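You operate a simulated robot arm through the tools that you are given. There is no shell and no other tool. Be economical: measure what you need, move in short steps, check, and stop when the job is done.

Carry out the task below with a simulated robot arm. There is one attempt and no reset: what you move stays moved.

## Task
The gold pod is in: push the lever down, make a large coffee and serve it on the coaster.
Fine: one press of the large cup button; when it is done, slide the drip tray out to lift the glass mug and shut it again. Set down upright: glass mug. Where these are worked on the way, their far stop is far enough and under half their travel is too little: drip tray.
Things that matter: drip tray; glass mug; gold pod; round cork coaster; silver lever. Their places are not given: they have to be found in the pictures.

Only the result counts: the job must be done as asked and must still hold three seconds after the hand-in. Knocking over, shifting, dropping, spilling or breaking anything else fails it.

## Robot
A 7-joint arm with a two-finger parallel gripper, fixed in place. Base frame: the origin is at the foot of the arm, x ahead of it, y to its left, z up; the work surface is at about z = 900. Lengths are in mm, angles in degrees, forces in N, time in s.
Its first joint turns from -166.0 to 166.0 degrees. Payload 4.4 kg.
The TCP is the grasp point between the finger pads, 23 mm short of the fingertips. In the tool frame z runs along the fingers and y along their closing line. Largest opening 94 mm; finger width 38, thickness 10; the body of the gripper, 54 by 96 mm, starts 39 mm behind the TCP.
Orientation is told as [roll, pitch, yaw] about the base's x, y, z axes, in that order, counted from this pose: with the fingers straight down and closing along the base's y, the tool's x points along the base's -x, its y along +y and its z along -z.

## Interface
- The arm moves only by the tool step_arm. Its argument "commands" is one flat list of numbers, 7 for each row, row after row: the gripper command, from -1 (shut) to 1 (fully open), values between in proportion, then the shift along the base's x, y, z in units of 20 mm (1.0 is 20 mm), then the turn, a rotation vector about the base's x, y, z in units of 6 degrees (1.0 is 6 degrees). In form: [jaw, tx, ty, tz, wx, wy, wz, jaw, tx, ty, tz, wx, wy, wz, ...]. A call has 1 to 8 rows; each row shifts and turns the commanded pose from where the row before left it. A call with a number of a shift or a turn outside -1 to 1 is refused whole. Each row takes 0.2 s and may step no farther than 50 mm and 8.6 degrees from the row before; otherwise, or with a gripper value out of range, the whole call is refused. Where a pose cannot be reached the arm comes as near as it can. A force on the tool above 70 N (or 10 N above the force at the start of the call, whichever is more), or a blocked arm, ends the call early, and 0.2 s more pass. Each finger travels about 72 mm/s and halts on what it meets, pressing with about 35 N; the grip force reading is that of the motor and also rises with nothing between the fingers. The clock runs only during rows and for 0.2 s after the last one: add rows that do not move to give the fingers time. The reply holds the time, the measured pose of the TCP, the force on the tool along the base axes, the opening and the grip force, in the units named above and with some noise, with the torque about the TCP (base axes, N m) and any sound that the robot's microphone picked up.
- Cameras (640 x 400 px; columns grow to the right, rows downward): "scene" is fixed at [53.1, -501.4, 1663.8]; the picture's right is [0.85, -0.52, 0.00], its down [-0.21, -0.35, -0.91] and it looks along [0.47, 0.78, -0.41] (base axes); focal length 320 px, centre (320, 200). "wrist" rides on the gripper at [86, 16, -75] in the tool frame; the picture's right is [-0.18, 0.98, 0.00], its down [-0.58, -0.11, -0.81] and it looks along [-0.79, -0.15, 0.59] (tool axes); focal length 243 px, centre (320, 200).
- snapshot(camera): a new picture of that camera. It takes no simulated time.
- point_at(camera, pixels): there is no depth. For up to 12 entries [column, row, z] of the newest picture of that camera ("zoom" is the newest enlarged one), the place [x, y] in the base frame at which the ray of that pixel passes the height z, good to about 3 mm. It takes no simulated time.
- enlarge(camera, box): a new picture of the part [left, top, right, bottom] of that camera's present view, enlarged. It takes no simulated time.
- sign_off(): hands the job in; it is judged then, once.

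Keep the steps short. Do not move on a guess: measure, check each grasp and each placing, and mend mistakes. In all there are 80 turns and 54 pictures (those below and enlarged ones count). Leave the gripper open and the arm clear of the work at the hand-in unless told otherwise, and finish with a single line.

The tools are called after "Emit:" as name(argument=value, ...) on one line, values as JSON. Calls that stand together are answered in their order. step_arm: Moves the arm, as the interface text tells. Its arguments: {"type":"object","properties":{"commands":{"type":"array","items":{"type":"number"}}},"required":["commands"]} The other tools are called the same way: snapshot (camera) takes a picture; point_at (camera, pixels) gives the place at which the rays of pixels pass given heights; enlarge (camera, box) takes an enlarged picture of a part of a camera's view; sign_off () hands the job in.

At the start:

```text
time: 0.0
eef_pos: [641.3, 389.3, 1470.1]
tool_rot: [0.0, 0.0, 0.0]
wrist_force: [0.1, 0.6, -0.1]
moment: [0.0, 0.0, 0.0]
gripper_width: 94.0
grasp_force: 0.1
```

scene: 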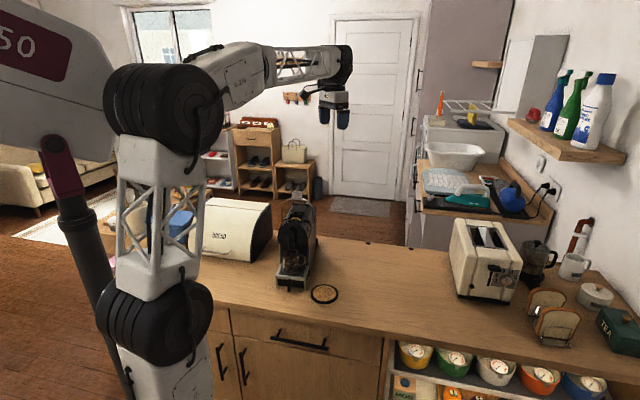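
wrist: 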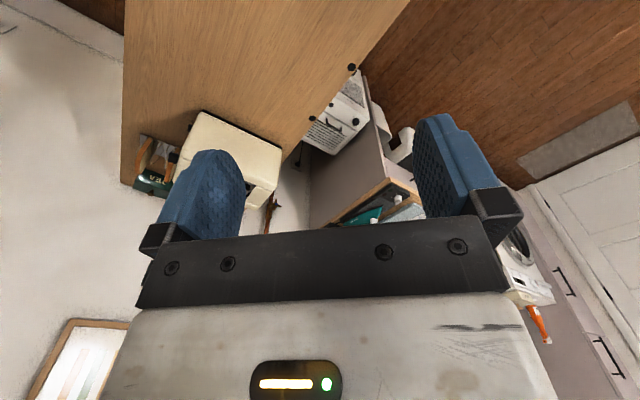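

The coffee machine seems to be at about (297,240) in the scene view, with the coaster at (324,294). I'll enlarge that part.

Emit:
enlarge(camera="scene", box=[250, 180, 362, 310])

Emit:
point_at(camera="scene", pixels=[[324, 294, 900], [290, 288, 900], [277, 281, 900], [303, 285, 900], [314, 235, 900]])

```text
3.08 times, centred on (306, 245) of scene
```

zoom: 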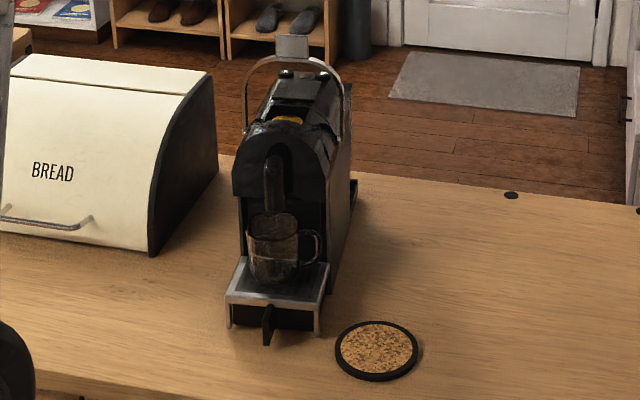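

```text
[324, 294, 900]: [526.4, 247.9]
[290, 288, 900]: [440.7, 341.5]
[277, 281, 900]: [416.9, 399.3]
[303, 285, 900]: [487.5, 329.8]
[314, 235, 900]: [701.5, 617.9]
```

The machine shows its front to the camera: arch lever raised, mug on the tray, tray pull at the front. I'll take closer looks at the top and the lower part.

Emit:
enlarge(camera="scene", box=[284, 188, 320, 212])

Emit:
enlarge(camera="scene", box=[270, 225, 342, 305])

```text
16.00 times, centred on (302, 200) of scene
```

zoom: 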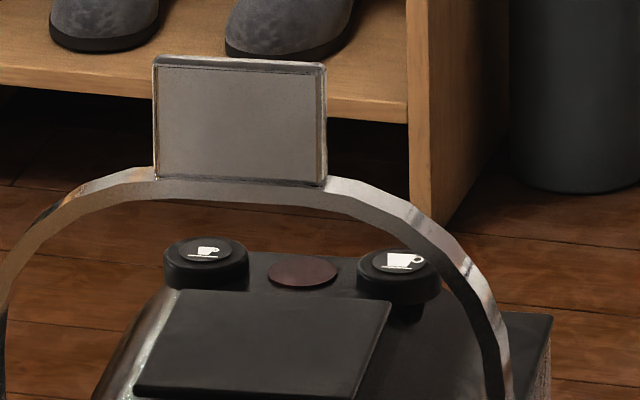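

```text
5.00 times, centred on (306, 265) of scene
```

zoom: 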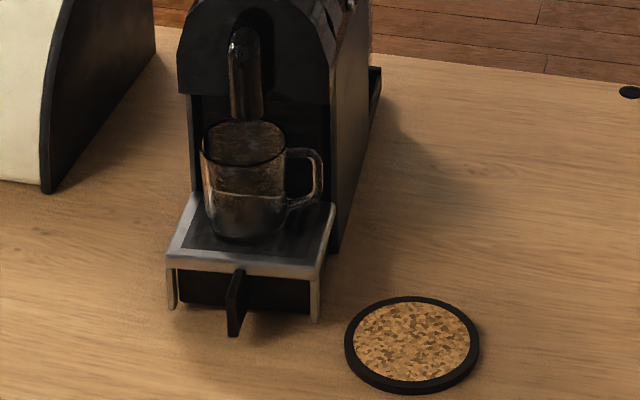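

The right-hand button carries the bigger cup. Next I measure the machine's footprint and the mug, tray and coaster from this zoom.

Emit:
point_at(camera="zoom", pixels=[[171, 308, 900], [316, 320, 900], [335, 252, 900], [378, 118, 900], [234, 335, 905], [412, 343, 905], [347, 343, 905], [478, 343, 905], [168, 255, 940], [318, 270, 940], [335, 205, 940], [245, 225, 945]])

Emit:
snapshot(camera="scene")

```text
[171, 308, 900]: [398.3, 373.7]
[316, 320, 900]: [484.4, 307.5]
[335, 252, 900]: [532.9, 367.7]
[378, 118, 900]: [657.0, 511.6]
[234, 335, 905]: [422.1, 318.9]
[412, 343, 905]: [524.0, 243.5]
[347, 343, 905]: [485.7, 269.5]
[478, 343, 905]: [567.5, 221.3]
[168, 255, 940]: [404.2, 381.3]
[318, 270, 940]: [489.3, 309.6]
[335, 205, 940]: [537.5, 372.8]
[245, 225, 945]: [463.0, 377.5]
```

```text
48 pictures are left
```

scene: 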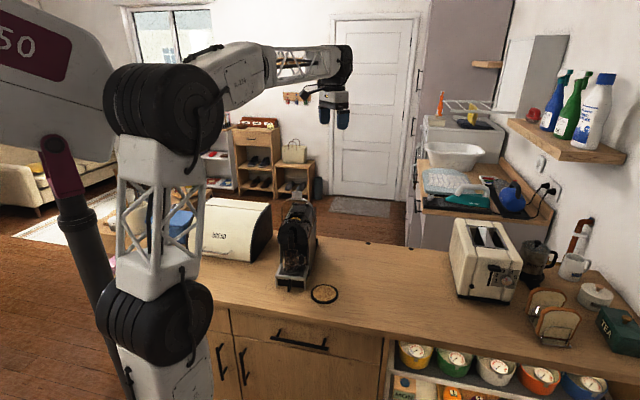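

The machine's depth axis runs roughly along (0.63, 0.775), a yaw of about 51°. The lever top is near z 1195. I'm moving the arm up and in front of the machine, turned by 51°, to look at it with the wrist camera.

Emit:
step_arm(commands=[1, -0.875, -0.47, -0.52, 0, 0, 0.607, 1, -0.875, -0.47, -0.52, 0, 0, 0.607, 1, -0.875, -0.47, -0.52, 0, 0, 0.607, 1, -0.875, -0.47, -0.52, 0, 0, 0.607, 1, -0.875, -0.47, -0.52, 0, 0, 0.607, 1, -0.875, -0.47, -0.52, 0, 0, 0.607, 1, -0.875, -0.47, -0.52, 0, 0, 0.607])

Emit:
step_arm(commands=[1, -0.875, -0.47, -0.52, 0, 0, 0.607, 1, -0.875, -0.47, -0.52, 0, 0, 0.607, 1, -0.875, -0.47, -0.52, 0, 0, 0.607, 1, -0.875, -0.47, -0.52, 0, 0, 0.607, 1, -0.875, -0.47, -0.52, 0, 0, 0.607, 1, -0.875, -0.47, -0.52, 0, 0, 0.607, 1, -0.875, -0.47, -0.52, 0, 0, 0.607])

Emit:
snapshot(camera="wrist")

```text
time: 1.6
eef_pos: [519.4, 320.9, 1396.0]
tool_rot: [0.0, 0.0, 25.5]
wrist_force: [-0.1, 0.1, 0.4]
moment: [0.02, 0.01, 0.01]
gripper_width: 94.1
grasp_force: 0.1
```

```text
time: 3.2
eef_pos: [397.1, 255.5, 1325.4]
tool_rot: [0.0, -0.1, 50.9]
wrist_force: [-0.4, -0.8, -0.1]
moment: [0.0, -0.01, -0.01]
gripper_width: 94.1
grasp_force: 0.1
```

```text
47 pictures are left
```

wrist: 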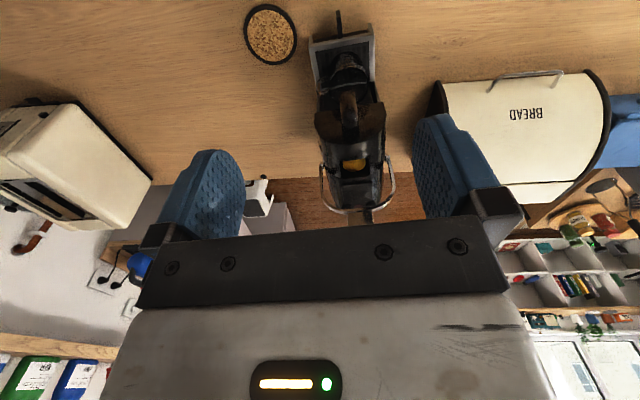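

The machine is in view at columns 310-400, upside down. I'll enlarge it.

Emit:
enlarge(camera="wrist", box=[305, 110, 405, 230])

Emit:
enlarge(camera="wrist", box=[236, 0, 396, 110])

```text
3.33 times, centred on (355, 170) of wrist
```

zoom: 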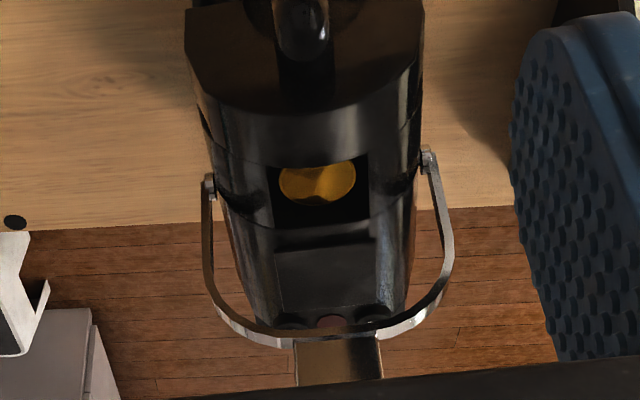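

```text
3.64 times, centred on (316, 55) of wrist
```

zoom: 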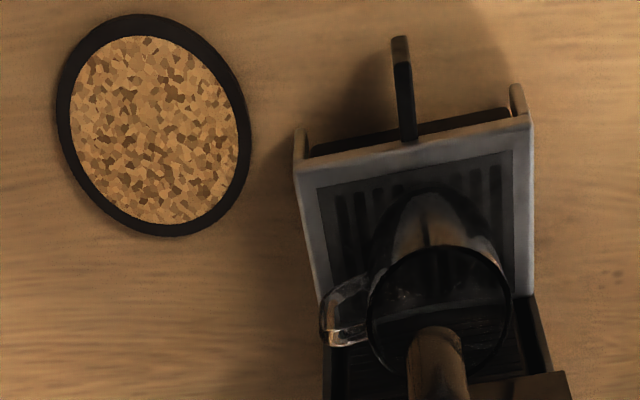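

I'll triangulate the pivots, lever plate, large button and tray parts by intersecting rays from both cameras.

Emit:
point_at(camera="wrist", pixels=[[360.4, 212, 1100], [360.4, 212, 1200], [346, 206.6, 1100], [346, 206.6, 1200], [321.7, 166.4, 1100], [321.7, 166.4, 1200], [387.4, 156.5, 1100], [387.4, 156.5, 1200], [355, 164.5, 1100], [355, 145, 1100]])

Emit:
point_at(camera="scene", pixels=[[297, 198.9, 1100], [297, 198.9, 1200], [307.1, 203.9, 1100], [307.1, 203.9, 1200], [312.5, 223.9, 1100], [312.5, 223.9, 1200], [281.6, 221.6, 1100], [281.6, 221.6, 1200], [297, 191.25, 1100], [297, 191.25, 1200]])

Emit:
point_at(camera="zoom", pixels=[[400, 42, 900], [400, 42, 935], [410, 138, 935], [298, 165, 940], [530, 120, 940], [440, 310, 1020], [370, 310, 1020], [510, 310, 1020], [153, 128, 905], [335, 325, 1000], [440, 245, 1020]])

```text
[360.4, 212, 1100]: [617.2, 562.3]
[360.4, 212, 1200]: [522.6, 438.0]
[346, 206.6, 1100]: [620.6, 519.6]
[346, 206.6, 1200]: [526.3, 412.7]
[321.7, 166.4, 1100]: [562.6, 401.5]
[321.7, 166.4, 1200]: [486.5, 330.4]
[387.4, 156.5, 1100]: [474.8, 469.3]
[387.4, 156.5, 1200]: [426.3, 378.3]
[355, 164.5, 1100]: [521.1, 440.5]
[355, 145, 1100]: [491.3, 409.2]
```

```text
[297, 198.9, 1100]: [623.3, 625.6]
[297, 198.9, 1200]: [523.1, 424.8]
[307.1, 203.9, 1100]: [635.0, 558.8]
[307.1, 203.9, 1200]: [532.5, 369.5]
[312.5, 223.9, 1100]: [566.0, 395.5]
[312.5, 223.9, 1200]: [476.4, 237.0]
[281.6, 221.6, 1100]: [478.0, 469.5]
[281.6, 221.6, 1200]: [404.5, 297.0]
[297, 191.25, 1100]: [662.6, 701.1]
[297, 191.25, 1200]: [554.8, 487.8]
```

```text
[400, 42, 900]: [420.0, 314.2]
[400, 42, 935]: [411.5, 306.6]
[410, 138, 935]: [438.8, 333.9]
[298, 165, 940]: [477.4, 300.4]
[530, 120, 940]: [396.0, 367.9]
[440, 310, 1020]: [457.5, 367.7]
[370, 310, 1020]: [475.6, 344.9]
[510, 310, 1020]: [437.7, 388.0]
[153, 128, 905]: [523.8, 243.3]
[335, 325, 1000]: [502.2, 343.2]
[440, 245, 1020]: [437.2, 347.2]
```

Results: the lever pivot axis is near (521,437,1097). The plate sits at about (540,459), z 1183-1211, tilted back about 18°, and it should swing towards the front. I'm closing the fingers and moving high over the plate to a point behind it.

Emit:
step_arm(commands=[-1, 0.6875, 0.967, 0, 0, 0, 0, -1, 0.6875, 0.967, 0, 0, 0, 0, -1, 0.6875, 0.967, 0, 0, 0, 0, -1, 0.6875, 0.967, 0, 0, 0, 0, -1, 0.6875, 0.967, 0, 0, 0, 0, -1, 0.6875, 0.967, 0, 0, 0, 0])

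Emit:
step_arm(commands=[-1, 0.6875, 0.967, 0, 0, 0, 0, -1, 0.6875, 0.967, 0, 0, 0, 0, -1, 0.6875, 0.967, 0, 0, 0, 0, -1, 0.6875, 0.967, 0, 0, 0, 0, -1, 0.6875, 0.967, 0, 0, 0, 0, -1, 0.6875, 0.967, 0, 0, 0, 0, -1, 0, 0, -1, 0, 0, 0, -1, 0, 0, -1, 0, 0, 0])

Emit:
enlarge(camera="scene", box=[250, 140, 362, 220])

Emit:
snapshot(camera="wrist")

```text
time: 4.6
eef_pos: [480.5, 372.4, 1325.3]
tool_rot: [-0.1, 0.0, 50.8]
wrist_force: [-0.5, -0.1, 0.9]
moment: [0.02, 0.01, 0.01]
gripper_width: 0.1
grasp_force: 34.8
```

```text
time: 6.4
eef_pos: [563.0, 488.7, 1285.8]
tool_rot: [0.0, -0.1, 51.0]
wrist_force: [0.6, 0.1, 1.0]
moment: [0.0, -0.02, -0.02]
gripper_width: 0.0
grasp_force: 35.3
```

```text
5.00 times, centred on (306, 180) of scene
```

zoom: 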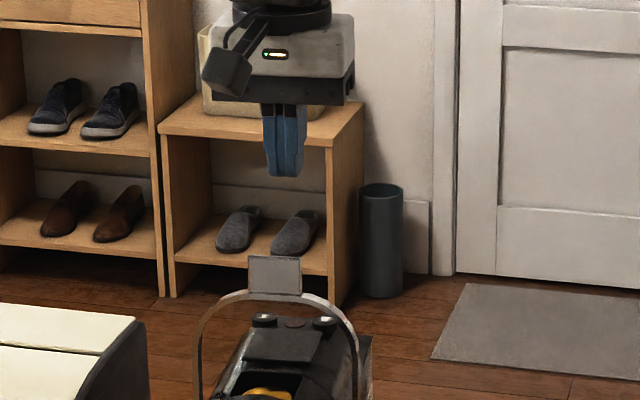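

```text
43 pictures are left
```

wrist: 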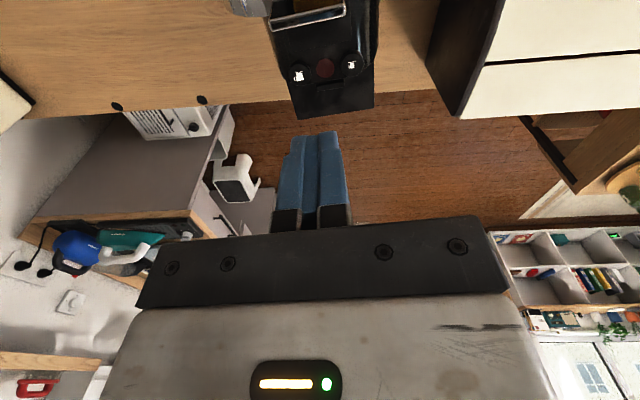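

Now the buttons show clearly in the wrist view, at (298,74) and (350,62). I'm enlarging and measuring them.

Emit:
enlarge(camera="wrist", box=[240, 0, 400, 120])

Emit:
point_at(camera="wrist", pixels=[[298, 74, 1130], [298, 74, 1150], [350, 62, 1130], [350, 62, 1150], [305, 18, 1183], [306, 8, 1210], [280, 30, 1210], [345, 12, 1210], [295, 118, 1130], [375, 108, 1130]])

Emit:
point_at(camera="scene", pixels=[[307.1, 203.4, 1130], [307.1, 203.4, 1150], [294.8, 202.6, 1130], [294.8, 202.6, 1150], [297, 191.3, 1210]])

```text
3.33 times, centred on (320, 60) of wrist
```

zoom: 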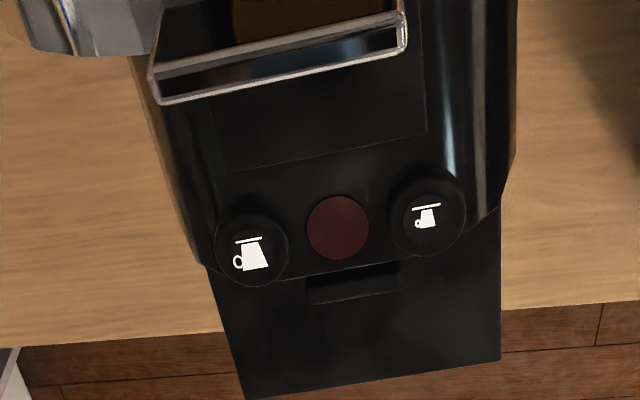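

```text
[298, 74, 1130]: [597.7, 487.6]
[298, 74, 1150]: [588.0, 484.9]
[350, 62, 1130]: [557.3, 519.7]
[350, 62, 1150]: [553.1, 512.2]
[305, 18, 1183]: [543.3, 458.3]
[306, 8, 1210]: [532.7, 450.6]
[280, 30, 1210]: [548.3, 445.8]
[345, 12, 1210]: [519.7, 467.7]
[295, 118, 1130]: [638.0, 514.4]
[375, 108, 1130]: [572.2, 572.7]
```

```text
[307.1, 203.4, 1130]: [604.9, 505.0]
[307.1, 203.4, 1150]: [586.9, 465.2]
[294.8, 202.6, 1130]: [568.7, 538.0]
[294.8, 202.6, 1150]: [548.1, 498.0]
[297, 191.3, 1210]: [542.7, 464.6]
```

The large button is at about (594,486,1140), on the machine's right, and has the bigger icon. I'm lowering behind the plate and starting to push it forward.

Emit:
step_arm(commands=[-1, 0, 0, -1, 0, 0, 0, -1, 0, 0, -1, 0, 0, 0, -1, 0, 0, -1, 0, 0, 0, -1, 0, 0, -0.4, 0, 0, 0, -1, -0.67, -0.85, 0, 0, 0, 0, -1, -0.71, -0.9, 0, 0, 0, 0, -1, -0.68, -0.86, 0, 0, 0, 0])

Emit:
enlarge(camera="scene", box=[250, 160, 362, 240])

```text
time: 8.0
eef_pos: [521.0, 434.4, 1215.9]
tool_rot: [-0.1, 0.1, 51.0]
wrist_force: [-0.6, -0.6, -0.7]
moment: [0.01, -0.02, -0.05]
gripper_width: 0.2
grasp_force: 35.1
```

```text
5.00 times, centred on (306, 200) of scene
```

zoom: 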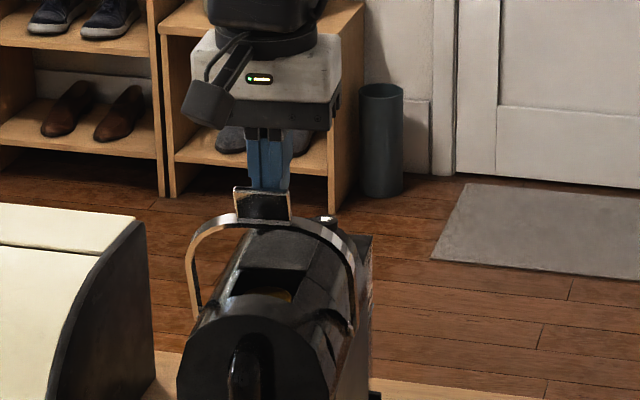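

The lever is swinging forward freely. Continuing along its arc.

Emit:
step_arm(commands=[-1, -0.56, -0.71, 0, 0, 0, 0, -1, -0.56, -0.71, -0.35, 0, 0, 0, -1, -0.43, -0.55, -0.4, 0, 0, 0, -1, -0.34, -0.43, -0.5, 0, 0, 0, -1, -0.34, -0.43, -0.5, 0, 0, 0])

Emit:
enlarge(camera="scene", box=[250, 180, 362, 260])

```text
time: 9.2
eef_pos: [476.4, 378.3, 1182.8]
tool_rot: [-0.1, 0.0, 51.1]
wrist_force: [0.1, 0.0, 0.2]
moment: [0.02, -0.02, -0.02]
gripper_width: 0.0
grasp_force: 35.0
```

```text
5.00 times, centred on (306, 220) of scene
```

zoom: 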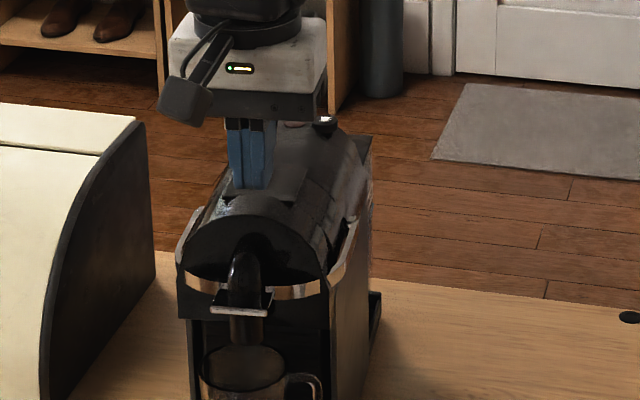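

The lever has come down over the front, with the plate now near z≈1100 at about (442,336). I'm moving over the plate and pressing down gently to make sure it is at its stop.

Emit:
step_arm(commands=[-1, -0.59, -0.745, 0, 0, 0, 0, -1, -0.59, -0.745, 0, 0, 0, 0, -1, 0, 0, -1, 0, 0, 0, -1, 0, 0, -1, 0, 0, 0, -1, 0, 0, -0.3, 0, 0, 0, -1, 0, 0, -0.2, 0, 0, 0])

Emit:
step_arm(commands=[-1, 0, 0, -0.2, 0, 0, 0, -1, 0, 0, -0.2, 0, 0, 0, -1, 0, 0, -0.2, 0, 0, 0])

Emit:
enlarge(camera="scene", box=[250, 180, 362, 260])

```text
time: 10.5
eef_pos: [454.1, 349.9, 1140.5]
tool_rot: [-0.1, -0.6, 50.9]
wrist_force: [0.7, -0.6, 5.7]
moment: [0.0, -0.01, 0.01]
gripper_width: 0.0
grasp_force: 35.3
stopped in row 6: the force on the tool passed its limit at 82 N (the readings are from after the stop); the commanded pose is now the measured one
```

```text
time: 11.0
eef_pos: [453.9, 350.1, 1140.6]
tool_rot: [-0.2, -0.9, 51.0]
wrist_force: [0.4, 0.3, 5.6]
moment: [0.03, 0.03, 0.01]
gripper_width: 0.1
grasp_force: 35.1
stopped in row 2: the force on the tool passed its limit at 80 N (the readings are from after the stop); the commanded pose is now the measured one
```

```text
5.00 times, centred on (306, 220) of scene
```

zoom: 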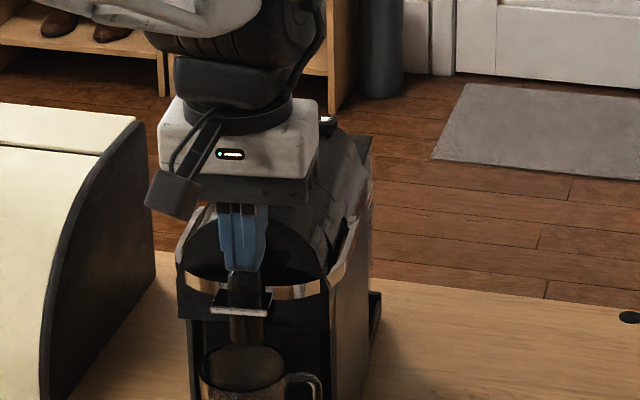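

The fingers met something hard at tip z≈1117, probably the spout housing rather than the plate. I'm lifting and backing off to look with the wrist camera.

Emit:
step_arm(commands=[-1, 0, 0, 1, 0, 0, 0, -1, 0, 0, 1, 0, 0, 0, -1, -0.6, -0.75, 1, 0, 0, 0, -1, -0.6, -0.75, 1, 0, 0, 0, -1, -0.6, -0.75, 0, 0, 0, 0, -1, -0.6, -0.75, 0, 0, 0, 0])

Emit:
snapshot(camera="wrist")

Emit:
enlarge(camera="scene", box=[266, 190, 338, 250])

```text
time: 12.4
eef_pos: [407.2, 288.8, 1219.4]
tool_rot: [-0.2, -0.7, 51.1]
wrist_force: [-0.1, 0.2, 0.0]
moment: [-0.01, 0.01, 0.02]
gripper_width: 0.0
grasp_force: 35.1
```

```text
38 pictures are left
```

wrist: 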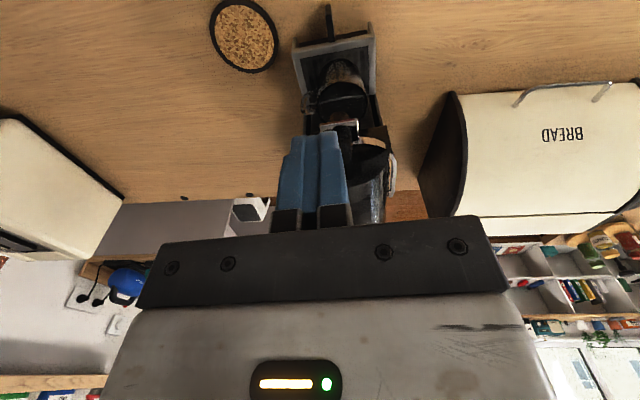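

```text
6.67 times, centred on (302, 220) of scene
```

zoom: 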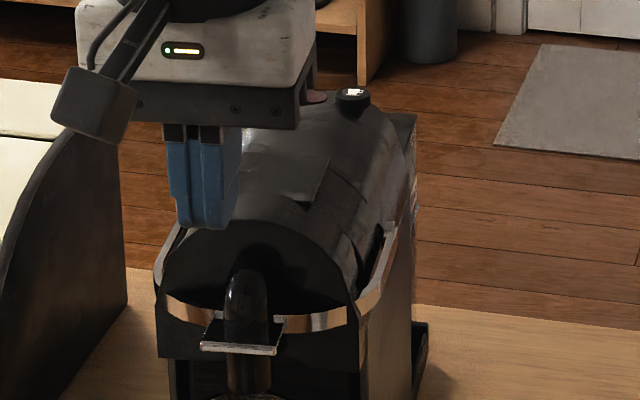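

The plate lies around the spout, which is what stopped my closed fingers. I'll open to a 28 mm gap to straddle the spout and press on the plate on both sides.

Emit:
step_arm(commands=[-0.4, 0.555, 0.754, 0, 0, 0, 0, -0.4, 0.555, 0.754, 0, 0, 0, 0, -0.4, 0.555, 0.754, 0, 0, 0, 0, -0.4, 0.555, 0.754, 0, 0, 0, 0, -0.4, 0, 0, -1, 0, 0, 0, -0.4, 0, 0, -1, 0, 0, 0, -0.4, 0, 0, -1, 0, 0, 0, -0.4, 0, 0, -0.5, 0, 0, 0])

Emit:
step_arm(commands=[-0.4, 0, 0, -0.25, 0, 0, 0, -0.4, 0, 0, -0.25, 0, 0, 0, -0.4, 0, 0, -0.25, 0, 0, 0, -0.4, 0, 0, -0.25, 0, 0, 0])

Emit:
enlarge(camera="scene", box=[266, 190, 338, 250])

```text
time: 14.2
eef_pos: [449.4, 350.1, 1147.5]
tool_rot: [-0.2, -0.9, 51.0]
wrist_force: [0.5, -0.7, 0.3]
moment: [0.01, -0.01, -0.05]
gripper_width: 28.3
grasp_force: 0.1
```

```text
time: 15.1
eef_pos: [451.3, 350.4, 1141.1]
tool_rot: [-0.3, -1.4, 51.0]
wrist_force: [-2.3, -1.6, 7.3]
moment: [0.03, 0.08, 0.02]
gripper_width: 28.3
grasp_force: 0.1
stopped in row 4: the force on the tool passed its limit at 83 N (the readings are from after the stop); the commanded pose is now the measured one
```

```text
6.67 times, centred on (302, 220) of scene
```

zoom: 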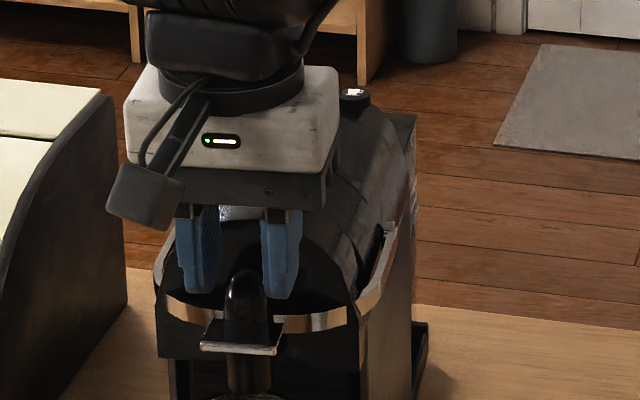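

Contact again at the same height, and in the view the fingers are still well above the band, so they're probably touching the sloping head face behind. I'm lifting slightly, moving 16 mm further forward and pressing again.

Emit:
step_arm(commands=[-0.4, 0, 0, 0.4, 0, 0.1, 0, -0.4, -0.5, -0.63, 0, 0, 0.1, 0, -0.4, 0, 0, -0.4, 0, 0, 0, -0.4, 0, 0, -0.3, 0, 0, 0, -0.4, 0, 0, -0.3, 0, 0, 0, -0.4, 0, 0, -0.3, 0, 0, 0])

Emit:
enlarge(camera="scene", box=[266, 190, 338, 250])

```text
time: 16.5
eef_pos: [441.1, 338.4, 1122.0]
tool_rot: [0.6, -0.7, 50.9]
wrist_force: [-0.5, 0.4, 0.8]
moment: [0.03, 0.0, 0.04]
gripper_width: 28.5
grasp_force: 0.1
```

```text
6.67 times, centred on (302, 220) of scene
```

zoom: 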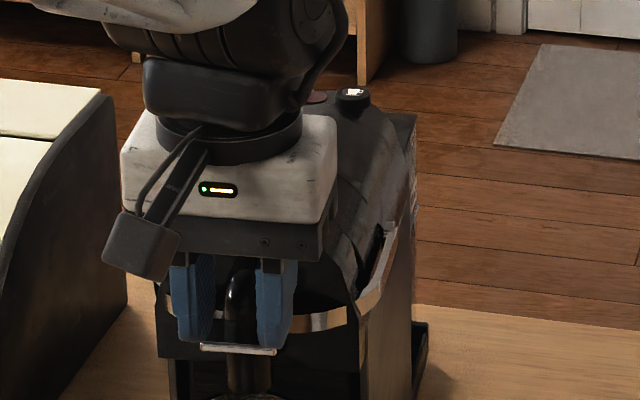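

No contact down to tip z 1099; the fingers now straddle the spout just over the plate. I'm pressing in small steps.

Emit:
step_arm(commands=[-0.4, 0, 0, -0.2, 0, 0, 0, -0.4, 0, 0, -0.2, 0, 0, 0, -0.4, 0, 0, -0.2, 0, 0, 0, -0.4, 0, 0, -0.2, 0, 0, 0])

Emit:
enlarge(camera="scene", box=[266, 200, 338, 260])

```text
time: 17.6
eef_pos: [442.2, 337.9, 1110.8]
tool_rot: [0.6, -0.8, 51.0]
wrist_force: [-15.4, -15.7, 16.6]
moment: [-0.54, -0.1, 0.24]
gripper_width: 28.0
grasp_force: 0.0
stopped in row 4: the force on the tool passed its limit at 78 N (the readings are from after the stop); the commanded pose is now the measured one
```

```text
6.67 times, centred on (302, 230) of scene
```

zoom: 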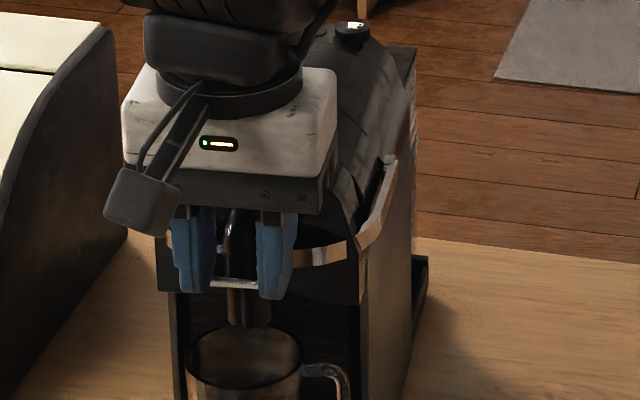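

The plate didn't give at 78 N, so the lever is fully down. I'm lifting, closing the fingers and heading to above the large button.

Emit:
step_arm(commands=[-0.4, 0, 0, 1, 0, 0, 0, -0.4, 0, 0, 1, 0, 0, 0, -0.4, 0, 0, 1, 0, 0, 0, -0.4, 0, 0, 1, 0, 0, 0, -0.4, 0, 0, 1, 0, 0, 0, -0.4, 0, 0, 1, 0, 0, 0])

Emit:
step_arm(commands=[-1, 0.98, 0.963, 0, 0, 0, 0, -1, 0.98, 0.963, 0, 0, 0, 0, -1, 0.98, 0.963, 0, 0, 0, 0, -1, 0.98, 0.963, 0, 0, 0, 0, -1, 0.98, 0.963, 0, 0, 0, 0, -1, 0.98, 0.963, 0, 0, 0, 0, -1, 0.98, 0.963, 0, 0, 0, 0, -1, 0.98, 0.963, 0, 0, 0, 0])

Emit:
enlarge(camera="scene", box=[266, 170, 338, 230])

Emit:
enlarge(camera="wrist", box=[240, 0, 400, 160])

```text
time: 19.0
eef_pos: [442.1, 337.6, 1230.3]
tool_rot: [0.6, -0.8, 51.0]
wrist_force: [0.0, -0.2, -0.3]
moment: [-0.01, -0.02, -0.02]
gripper_width: 28.5
grasp_force: 0.1
```

```text
time: 20.8
eef_pos: [599.5, 493.5, 1229.4]
tool_rot: [0.6, -1.1, 51.0]
wrist_force: [0.4, 0.6, 0.2]
moment: [-0.03, 0.0, 0.03]
gripper_width: 0.0
grasp_force: 34.7
```

```text
6.67 times, centred on (302, 200) of scene
```

zoom: 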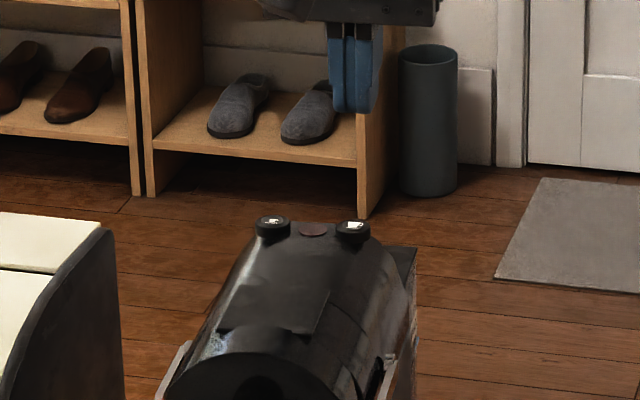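

```text
2.50 times, centred on (320, 80) of wrist
```

zoom: 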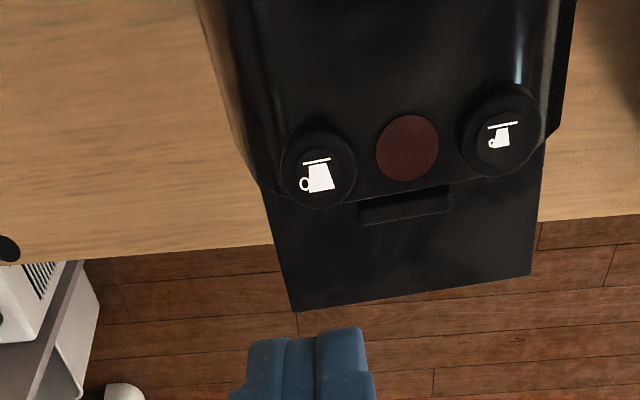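

Emit:
point_at(camera="zoom", pixels=[[319, 172, 1130], [319, 172, 1150], [500, 130, 1130], [500, 130, 1150]])

Emit:
point_at(camera="scene", pixels=[[307.0, 203.6, 1130], [307.0, 203.6, 1150], [294.7, 203.0, 1130], [294.7, 203.0, 1150]])

```text
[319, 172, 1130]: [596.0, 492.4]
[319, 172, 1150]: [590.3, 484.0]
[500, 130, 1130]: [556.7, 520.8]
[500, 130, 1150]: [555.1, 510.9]
```

```text
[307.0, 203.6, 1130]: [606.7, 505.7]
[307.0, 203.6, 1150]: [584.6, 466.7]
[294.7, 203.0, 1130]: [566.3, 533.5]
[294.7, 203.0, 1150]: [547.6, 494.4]
```

The large button is confirmed at (595,488,1139). I'm lowering to just above it, then pressing in small steps.

Emit:
step_arm(commands=[-1, 0, 0, -1, 0, 0, 0, -1, 0, 0, -1, 0, 0, 0, -1, 0, 0, -0.7, 0, 0, 0])

Emit:
step_arm(commands=[-1, 0, 0, -0.2, 0, 0, 0, -1, 0, 0, -0.2, 0, 0, 0, -1, 0, 0, -0.15, 0, 0, 0])

```text
time: 21.6
eef_pos: [598.6, 491.7, 1178.6]
tool_rot: [0.7, -0.9, 51.0]
wrist_force: [-0.7, 0.2, -0.2]
moment: [0.01, 0.02, -0.01]
gripper_width: 0.1
grasp_force: 35.0
```

```text
time: 22.4
eef_pos: [599.0, 491.5, 1165.9]
tool_rot: [0.6, -1.0, 51.0]
wrist_force: [0.1, 0.1, 0.4]
moment: [-0.03, 0.02, 0.01]
gripper_width: 0.0
grasp_force: 35.5
```

Emit:
step_arm(commands=[-1, 0, 0, -0.15, 0, 0, 0, -1, 0, 0, -0.1, 0, 0, 0])

```text
time: 23.0
eef_pos: [599.9, 491.0, 1160.7]
tool_rot: [0.5, -0.9, 51.0]
wrist_force: [-1.3, 0.9, 0.2]
moment: [0.0, -0.02, -0.01]
gripper_width: 0.0
grasp_force: 34.9
```

Emit:
step_arm(commands=[-1, 0, 0, -0.1, 0, 0, 0, -1, 0, 0, -0.1, 0, 0, 0])

Emit:
enlarge(camera="scene", box=[284, 185, 332, 215])

```text
time: 23.6
eef_pos: [599.4, 492.8, 1156.2]
tool_rot: [0.6, -0.9, 51.0]
wrist_force: [1.0, -2.6, 6.8]
moment: [-0.15, 0.01, 0.05]
gripper_width: 0.0
grasp_force: 34.7
heard: click
```

```text
13.33 times, centred on (308, 200) of scene
```

zoom: 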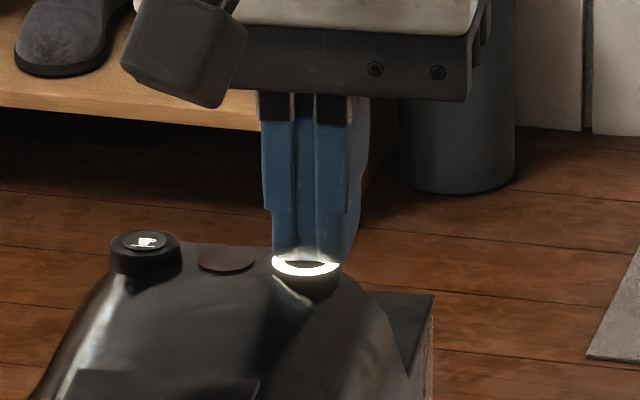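

There was a click and the large button's ring is lit. I'm lifting off and going back to the front viewpoint while it brews.

Emit:
step_arm(commands=[-1, 0, 0, 1, 0, 0, 0, -1, 0, 0, 1, 0, 0, 0, -1, 0, 0, 1, 0, 0, 0, -1, 0, 0, 1, 0, 0, 0, -1, -0.8, -0.95, 0.8, 0, 0, 0, -1, -0.8, -0.95, 0.8, 0, 0, 0, -1, -0.8, -0.95, 0.5, 0, 0, 0, -1, -0.8, -0.95, 0, 0, 0, 0])

Emit:
step_arm(commands=[-1, -0.8, -0.95, 0, 0, 0, 0, -1, -0.8, -0.95, 0, 0, 0, 0, -1, -0.8, -0.95, 0, 0, 0, 0, -1, -0.8, -0.95, 0, 0, 0, 0, -1, -0.8, -0.95, 0, 0, 0, 0, -1, -0.8, -0.95, 0, 0, 0, 0, -1, -0.8, -0.95, 0, 0, 0, 0, -1, -0.8, -0.95, 0, 0, 0, 0])

Emit:
enlarge(camera="wrist", box=[220, 0, 420, 125])

Emit:
enlarge(camera="scene", box=[266, 195, 338, 300])

```text
time: 25.4
eef_pos: [534.8, 416.6, 1276.7]
tool_rot: [0.7, -0.8, 51.0]
wrist_force: [-0.4, 0.2, -0.6]
moment: [0.02, -0.01, -0.02]
gripper_width: 0.1
grasp_force: 35.1
```

```text
time: 27.2
eef_pos: [408.0, 265.3, 1277.3]
tool_rot: [0.6, -0.8, 50.9]
wrist_force: [0.2, 0.3, -0.5]
moment: [0.02, 0.0, 0.02]
gripper_width: 0.0
grasp_force: 35.1
```

```text
3.20 times, centred on (320, 62) of wrist
```

zoom: 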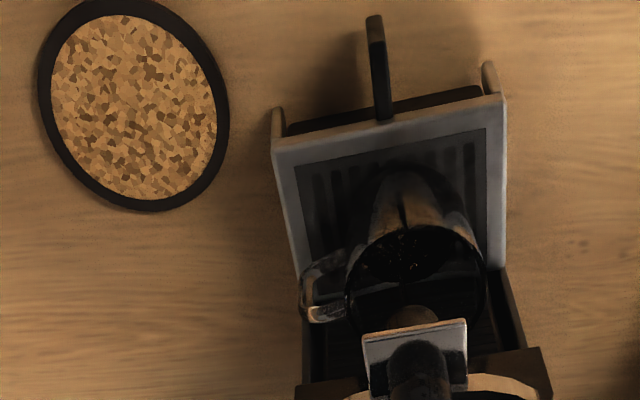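

```text
3.81 times, centred on (302, 248) of scene
```

zoom: 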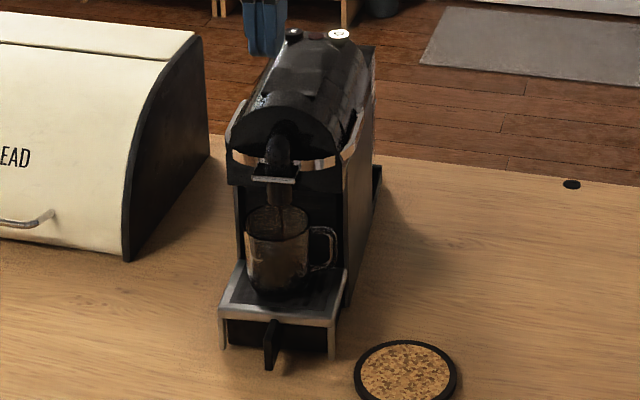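

It's brewing, with the ring still lit. Meanwhile I'll measure the tray pull closely in both views.

Emit:
enlarge(camera="scene", box=[274, 262, 314, 297])

Emit:
step_arm(commands=[0, 0, 0, 0, 0, 0, 0, 0, 0, 0, 0, 0, 0, 0, 0, 0, 0, 0, 0, 0, 0, 0, 0, 0, 0, 0, 0, 0, 0, 0, 0, 0, 0, 0, 0, 0, 0, 0, 0, 0, 0, 0, 0, 0, 0, 0, 0, 0, 0, 0, 0, 0, 0, 0, 0, 0])

```text
11.43 times, centred on (294, 280) of scene
```

zoom: 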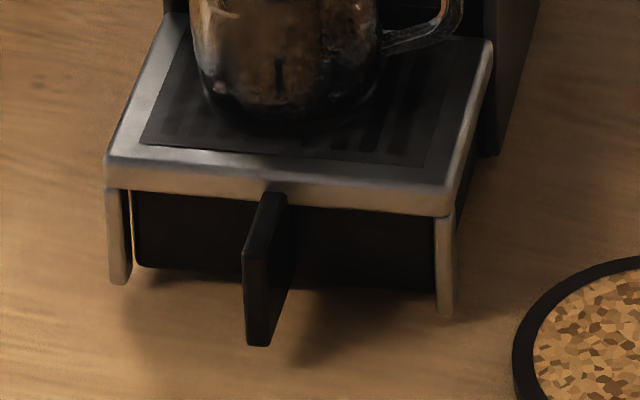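

```text
time: 29.0
eef_pos: [408.0, 265.8, 1278.1]
tool_rot: [0.6, -0.9, 51.0]
wrist_force: [-0.4, -0.2, -0.4]
moment: [-0.01, 0.0, 0.0]
gripper_width: 47.2
grasp_force: 0.1
```

Emit:
point_at(camera="zoom", pixels=[[256, 260, 920], [256, 260, 950], [258, 345, 900], [258, 345, 920], [275, 198, 920], [275, 198, 950], [106, 190, 940], [448, 215, 940], [490, 40, 945], [275, 125, 945]])

Emit:
point_at(camera="wrist", pixels=[[337.2, 5.8, 920], [337.2, 5.8, 950], [339.4, 35.4, 920], [339.4, 35.4, 950]])

Emit:
step_arm(commands=[0, 0, 0, 0, 0, 0, 0, 0, 0, 0, 0, 0, 0, 0, 0, 0, 0, 0, 0, 0, 0, 0, 0, 0, 0, 0, 0, 0, 0, 0, 0, 0, 0, 0, 0, 0, 0, 0, 0, 0, 0, 0, 0, 0, 0, 0, 0, 0, 0, 0, 0, 0, 0, 0, 0, 0])

Emit:
enlarge(camera="scene", box=[266, 195, 338, 300])

```text
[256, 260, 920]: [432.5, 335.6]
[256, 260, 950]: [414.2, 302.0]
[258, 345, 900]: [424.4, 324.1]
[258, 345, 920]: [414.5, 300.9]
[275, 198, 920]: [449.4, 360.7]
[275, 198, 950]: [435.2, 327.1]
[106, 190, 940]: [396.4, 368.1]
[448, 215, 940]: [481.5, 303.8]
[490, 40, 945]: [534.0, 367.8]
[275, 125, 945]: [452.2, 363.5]
```

```text
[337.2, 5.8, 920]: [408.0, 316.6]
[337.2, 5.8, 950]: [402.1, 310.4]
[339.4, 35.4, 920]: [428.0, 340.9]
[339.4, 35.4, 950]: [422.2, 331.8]
```

```text
time: 30.8
eef_pos: [407.8, 265.7, 1279.4]
tool_rot: [0.6, -0.9, 50.9]
wrist_force: [-0.8, 0.5, -0.4]
moment: [-0.03, -0.03, 0.0]
gripper_width: 46.9
grasp_force: 0.1
```

```text
3.81 times, centred on (302, 248) of scene
```

zoom: 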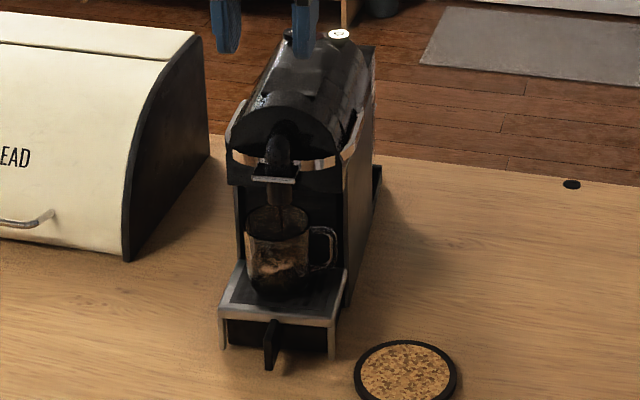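

The handle is a vertical tab about 8 mm thick: f 130-166 in front of the pivot axis, z about 915-944, top front at about (417,308). A vertical tool would foul the lever plate, so I'll tilt it 30° (fingers pointing towards the machine). I'm descending in front of the handle while it brews.

Emit:
step_arm(commands=[0, -0.1, 0.1, -1, 0.654, -0.517, 0, 0, -0.1, 0.1, -1, 0.654, -0.517, 0, 0, -0.1, 0.1, -1, 0.654, -0.517, 0, 0, -0.1, 0.1, -1, 0.654, -0.517, 0, 0, -0.1, 0.1, -1, 0.654, -0.517, 0, 0, -0.1, 0.1, -1, 0.654, -0.517, 0, 0, 0, 0, -1, 0, 0, 0, 0, 0, 0, -1, 0, 0, 0])

Emit:
step_arm(commands=[0, 0, 0, -1, 0, 0, 0, 0, 0, 0, -1, 0, 0, 0, 0, 0, 0, -1, 0, 0, 0, 0, 0, 0, -1, 0, 0, 0, 0, 0, 0, -1, 0, 0, 0, 0, 0, 0, -1, 0, 0, 0])

Emit:
snapshot(camera="wrist")

Emit:
enlarge(camera="scene", box=[250, 190, 362, 310])

```text
time: 32.6
eef_pos: [394.1, 274.8, 1118.9]
tool_rot: [0.9, -30.9, 50.9]
wrist_force: [-0.1, -0.4, -0.2]
moment: [0.02, 0.0, -0.01]
gripper_width: 47.2
grasp_force: 0.0
```

```text
time: 34.0
eef_pos: [395.2, 277.1, 998.5]
tool_rot: [1.0, -30.9, 50.9]
wrist_force: [0.4, 0.3, 0.8]
moment: [0.0, 0.01, 0.0]
gripper_width: 47.1
grasp_force: 0.1
```

```text
26 pictures are left
```

wrist: 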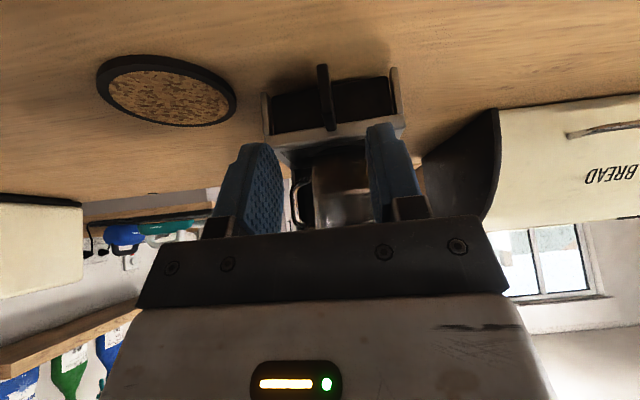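

```text
3.33 times, centred on (306, 250) of scene
```

zoom: 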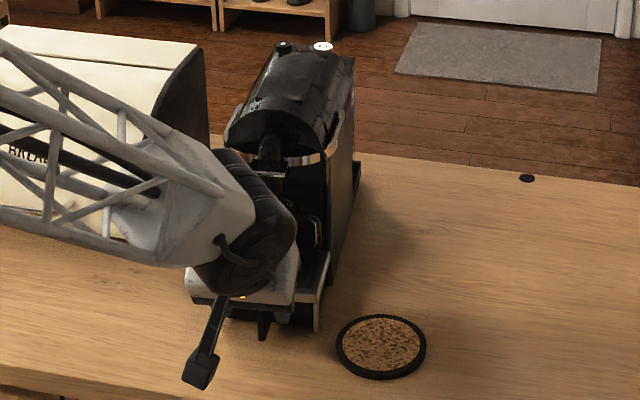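

The handle is visible in the wrist view, tip at (322,68) and base at (330,130). I'll check its place from here and wait on the brew.

Emit:
point_at(camera="wrist", pixels=[[322, 68, 915], [322, 68, 944], [330, 130, 944], [264, 136, 940], [403, 117, 940], [268, 100, 900], [397, 70, 900]])

Emit:
step_arm(commands=[0, 0, 0, 0, 0, 0, 0, 0, 0, 0, 0, 0, 0, 0, 0, 0, 0, 0, 0, 0, 0, 0, 0, 0, 0, 0, 0, 0, 0, 0, 0, 0, 0, 0, 0, 0, 0, 0, 0, 0, 0, 0, 0, 0, 0, 0, 0, 0, 0, 0, 0, 0, 0, 0, 0, 0])

Emit:
step_arm(commands=[0, 0, 0, 0, 0, 0, 0, 0, 0, 0, 0, 0, 0, 0, 0, 0, 0, 0, 0, 0, 0, 0, 0, 0, 0, 0, 0, 0, 0, 0, 0, 0, 0, 0, 0, 0, 0, 0, 0, 0, 0, 0, 0, 0, 0, 0, 0, 0, 0, 0, 0, 0, 0, 0, 0, 0])

Emit:
step_arm(commands=[0, 0, 0, 0, 0, 0, 0, 0, 0, 0, 0, 0, 0, 0, 0, 0, 0, 0, 0, 0, 0, 0, 0, 0, 0, 0, 0, 0, 0, 0, 0, 0, 0, 0, 0, 0, 0, 0, 0, 0, 0, 0, 0, 0, 0, 0, 0, 0, 0, 0, 0, 0, 0, 0, 0, 0])

Emit:
enlarge(camera="scene", box=[284, 188, 332, 258])

```text
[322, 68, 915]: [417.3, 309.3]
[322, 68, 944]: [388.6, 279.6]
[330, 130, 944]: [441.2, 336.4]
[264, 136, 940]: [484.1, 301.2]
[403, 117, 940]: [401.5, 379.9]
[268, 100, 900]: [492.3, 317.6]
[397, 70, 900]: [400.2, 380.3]
```

```text
time: 35.8
eef_pos: [394.6, 276.6, 997.4]
tool_rot: [1.0, -30.8, 50.8]
wrist_force: [-0.6, 0.9, -0.9]
moment: [0.01, 0.0, 0.02]
gripper_width: 47.0
grasp_force: 0.1
```

```text
time: 37.6
eef_pos: [395.3, 276.3, 997.7]
tool_rot: [1.0, -31.0, 50.8]
wrist_force: [-0.7, -0.4, 0.1]
moment: [0.01, 0.02, 0.0]
gripper_width: 47.1
grasp_force: 0.1
```

```text
time: 39.4
eef_pos: [395.5, 277.2, 998.4]
tool_rot: [1.0, -30.9, 50.9]
wrist_force: [0.8, 0.3, -0.6]
moment: [0.0, -0.02, 0.0]
gripper_width: 46.8
grasp_force: 0.0
```

```text
5.71 times, centred on (308, 223) of scene
```

zoom: 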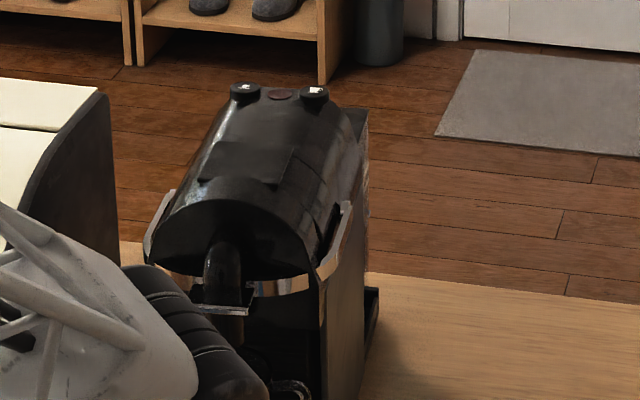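

The ring light has gone out, so the brew appears done. I'm lowering in front of the handle, then moving forward with the open fingers astride it.

Emit:
step_arm(commands=[0, 0, 0, -1, 0, 0, 0, 0, 0, 0, -1, 0, 0, 0, 0, 0, 0, -1, 0, 0, 0, 0, 0.667, 0.845, 0, 0, 0, 0, 0, 0.667, 0.845, 0, 0, 0, 0, 0, 0, 0, 0, 0, 0, 0])

Emit:
snapshot(camera="wrist")

```text
time: 40.8
eef_pos: [419.8, 309.8, 938.0]
tool_rot: [1.0, -30.8, 50.8]
wrist_force: [1.1, 0.1, 0.3]
moment: [0.01, 0.01, 0.0]
gripper_width: 47.1
grasp_force: 0.2
```

```text
23 pictures are left
```

wrist: 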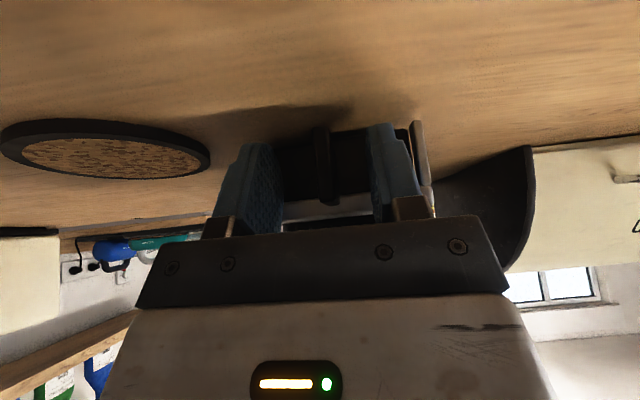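

The handle at (325,165) sits between the fingers. I'm closing on it.

Emit:
step_arm(commands=[-1, 0, 0, 0, 0, 0, 0, -1, 0, 0, 0, 0, 0, 0, -1, 0, 0, 0, 0, 0, 0, -1, 0, 0, 0, 0, 0, 0])

```text
time: 41.8
eef_pos: [420.3, 311.0, 938.2]
tool_rot: [1.1, -30.9, 50.8]
wrist_force: [-9.6, 7.8, 3.1]
moment: [-0.62, -0.74, 0.42]
gripper_width: 7.7
grasp_force: 34.9
```

Gripped at 7.7 mm. I'm pulling the tray out slowly.

Emit:
step_arm(commands=[-1, -0.155, -0.196, 0, 0, 0, 0, -1, -0.248, -0.314, 0, 0, 0, 0, -1, -0.31, -0.393, 0, 0, 0, 0, -1, -0.31, -0.393, 0, 0, 0, 0, -1, -0.31, -0.393, 0, 0, 0, 0, -1, -0.248, -0.314, 0, 0, 0, 0, -1, -0.155, -0.196, 0, 0, 0, 0])

Emit:
enlarge(camera="scene", box=[250, 190, 362, 310])

```text
time: 43.4
eef_pos: [386.6, 265.0, 937.4]
tool_rot: [1.0, -30.8, 50.7]
wrist_force: [6.7, -5.1, 8.2]
moment: [-0.45, -1.04, 0.59]
gripper_width: 7.8
grasp_force: 34.9
```

```text
3.33 times, centred on (306, 250) of scene
```

zoom: 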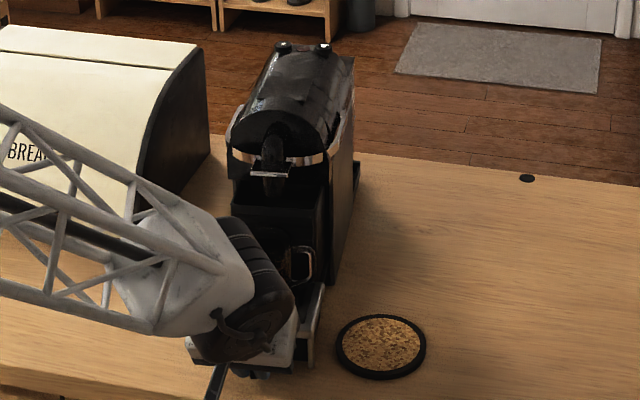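

The tray and mug moved together, 57 mm so far. I'm continuing gently to find the far stop.

Emit:
step_arm(commands=[-1, -0.155, -0.196, 0, 0, 0, 0, -1, -0.217, -0.275, 0, 0, 0, 0, -1, -0.217, -0.275, 0, 0, 0, 0, -1, -0.155, -0.196, 0, 0, 0, 0, -1, -0.093, -0.118, 0, 0, 0, 0])

```text
time: 44.6
eef_pos: [369.2, 243.8, 937.6]
tool_rot: [1.0, -30.8, 50.7]
wrist_force: [-9.2, 7.0, 6.6]
moment: [-0.59, -0.74, 0.85]
gripper_width: 8.3
grasp_force: 34.7
```

Emit:
step_arm(commands=[-1, -0.155, -0.196, 0, 0, 0, 0, -1, -0.155, -0.196, 0, 0, 0, 0, -1, -0.155, -0.196, 0, 0, 0, 0, -1, -0.093, -0.118, 0, 0, 0, 0])

Emit:
snapshot(camera="scene")

```text
time: 45.6
eef_pos: [360.3, 231.6, 937.8]
tool_rot: [0.9, -30.9, 50.8]
wrist_force: [-8.9, 7.3, 3.3]
moment: [-0.29, -0.87, 0.88]
gripper_width: 8.2
grasp_force: 35.5
```

```text
21 pictures are left
```

scene: 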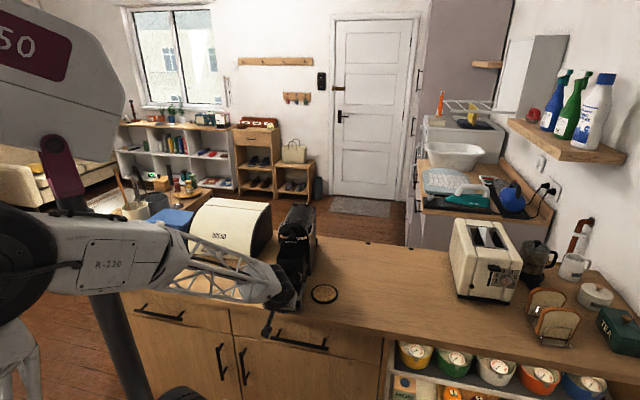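

Emit:
step_arm(commands=[-1, -0.155, -0.196, 0, 0, 0, 0, -1, -0.093, -0.118, 0, 0, 0, 0, -1, 0, 0, 0, 0, 0, 0])

```text
time: 46.4
eef_pos: [353.3, 224.8, 938.2]
tool_rot: [1.0, -30.9, 50.8]
wrist_force: [3.1, -2.2, 7.1]
moment: [-0.7, -0.77, 0.72]
gripper_width: 7.9
grasp_force: 35.0
```

Emit:
enlarge(camera="scene", box=[250, 200, 350, 325])

Emit:
snapshot(camera="wrist")

```text
3.20 times, centred on (300, 262) of scene
```

zoom: 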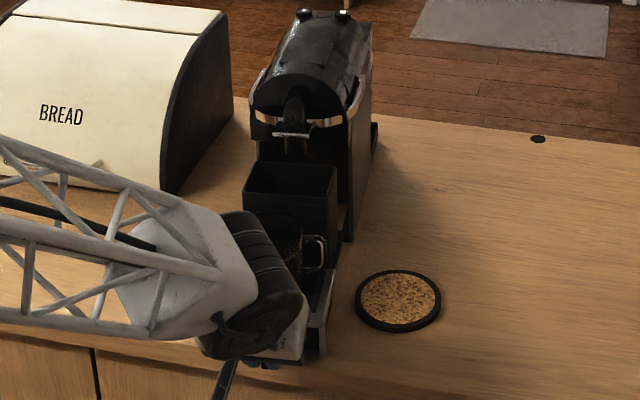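

```text
19 pictures are left
```

wrist: 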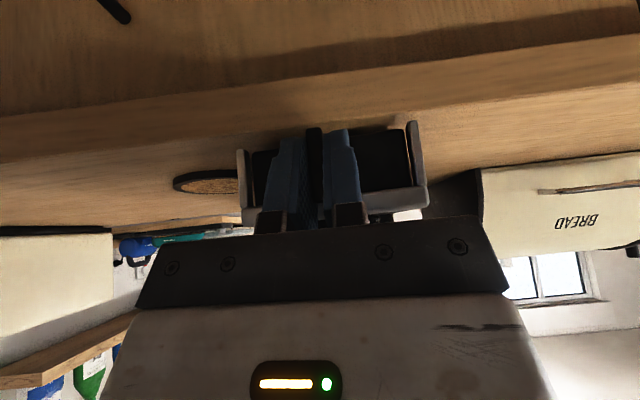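

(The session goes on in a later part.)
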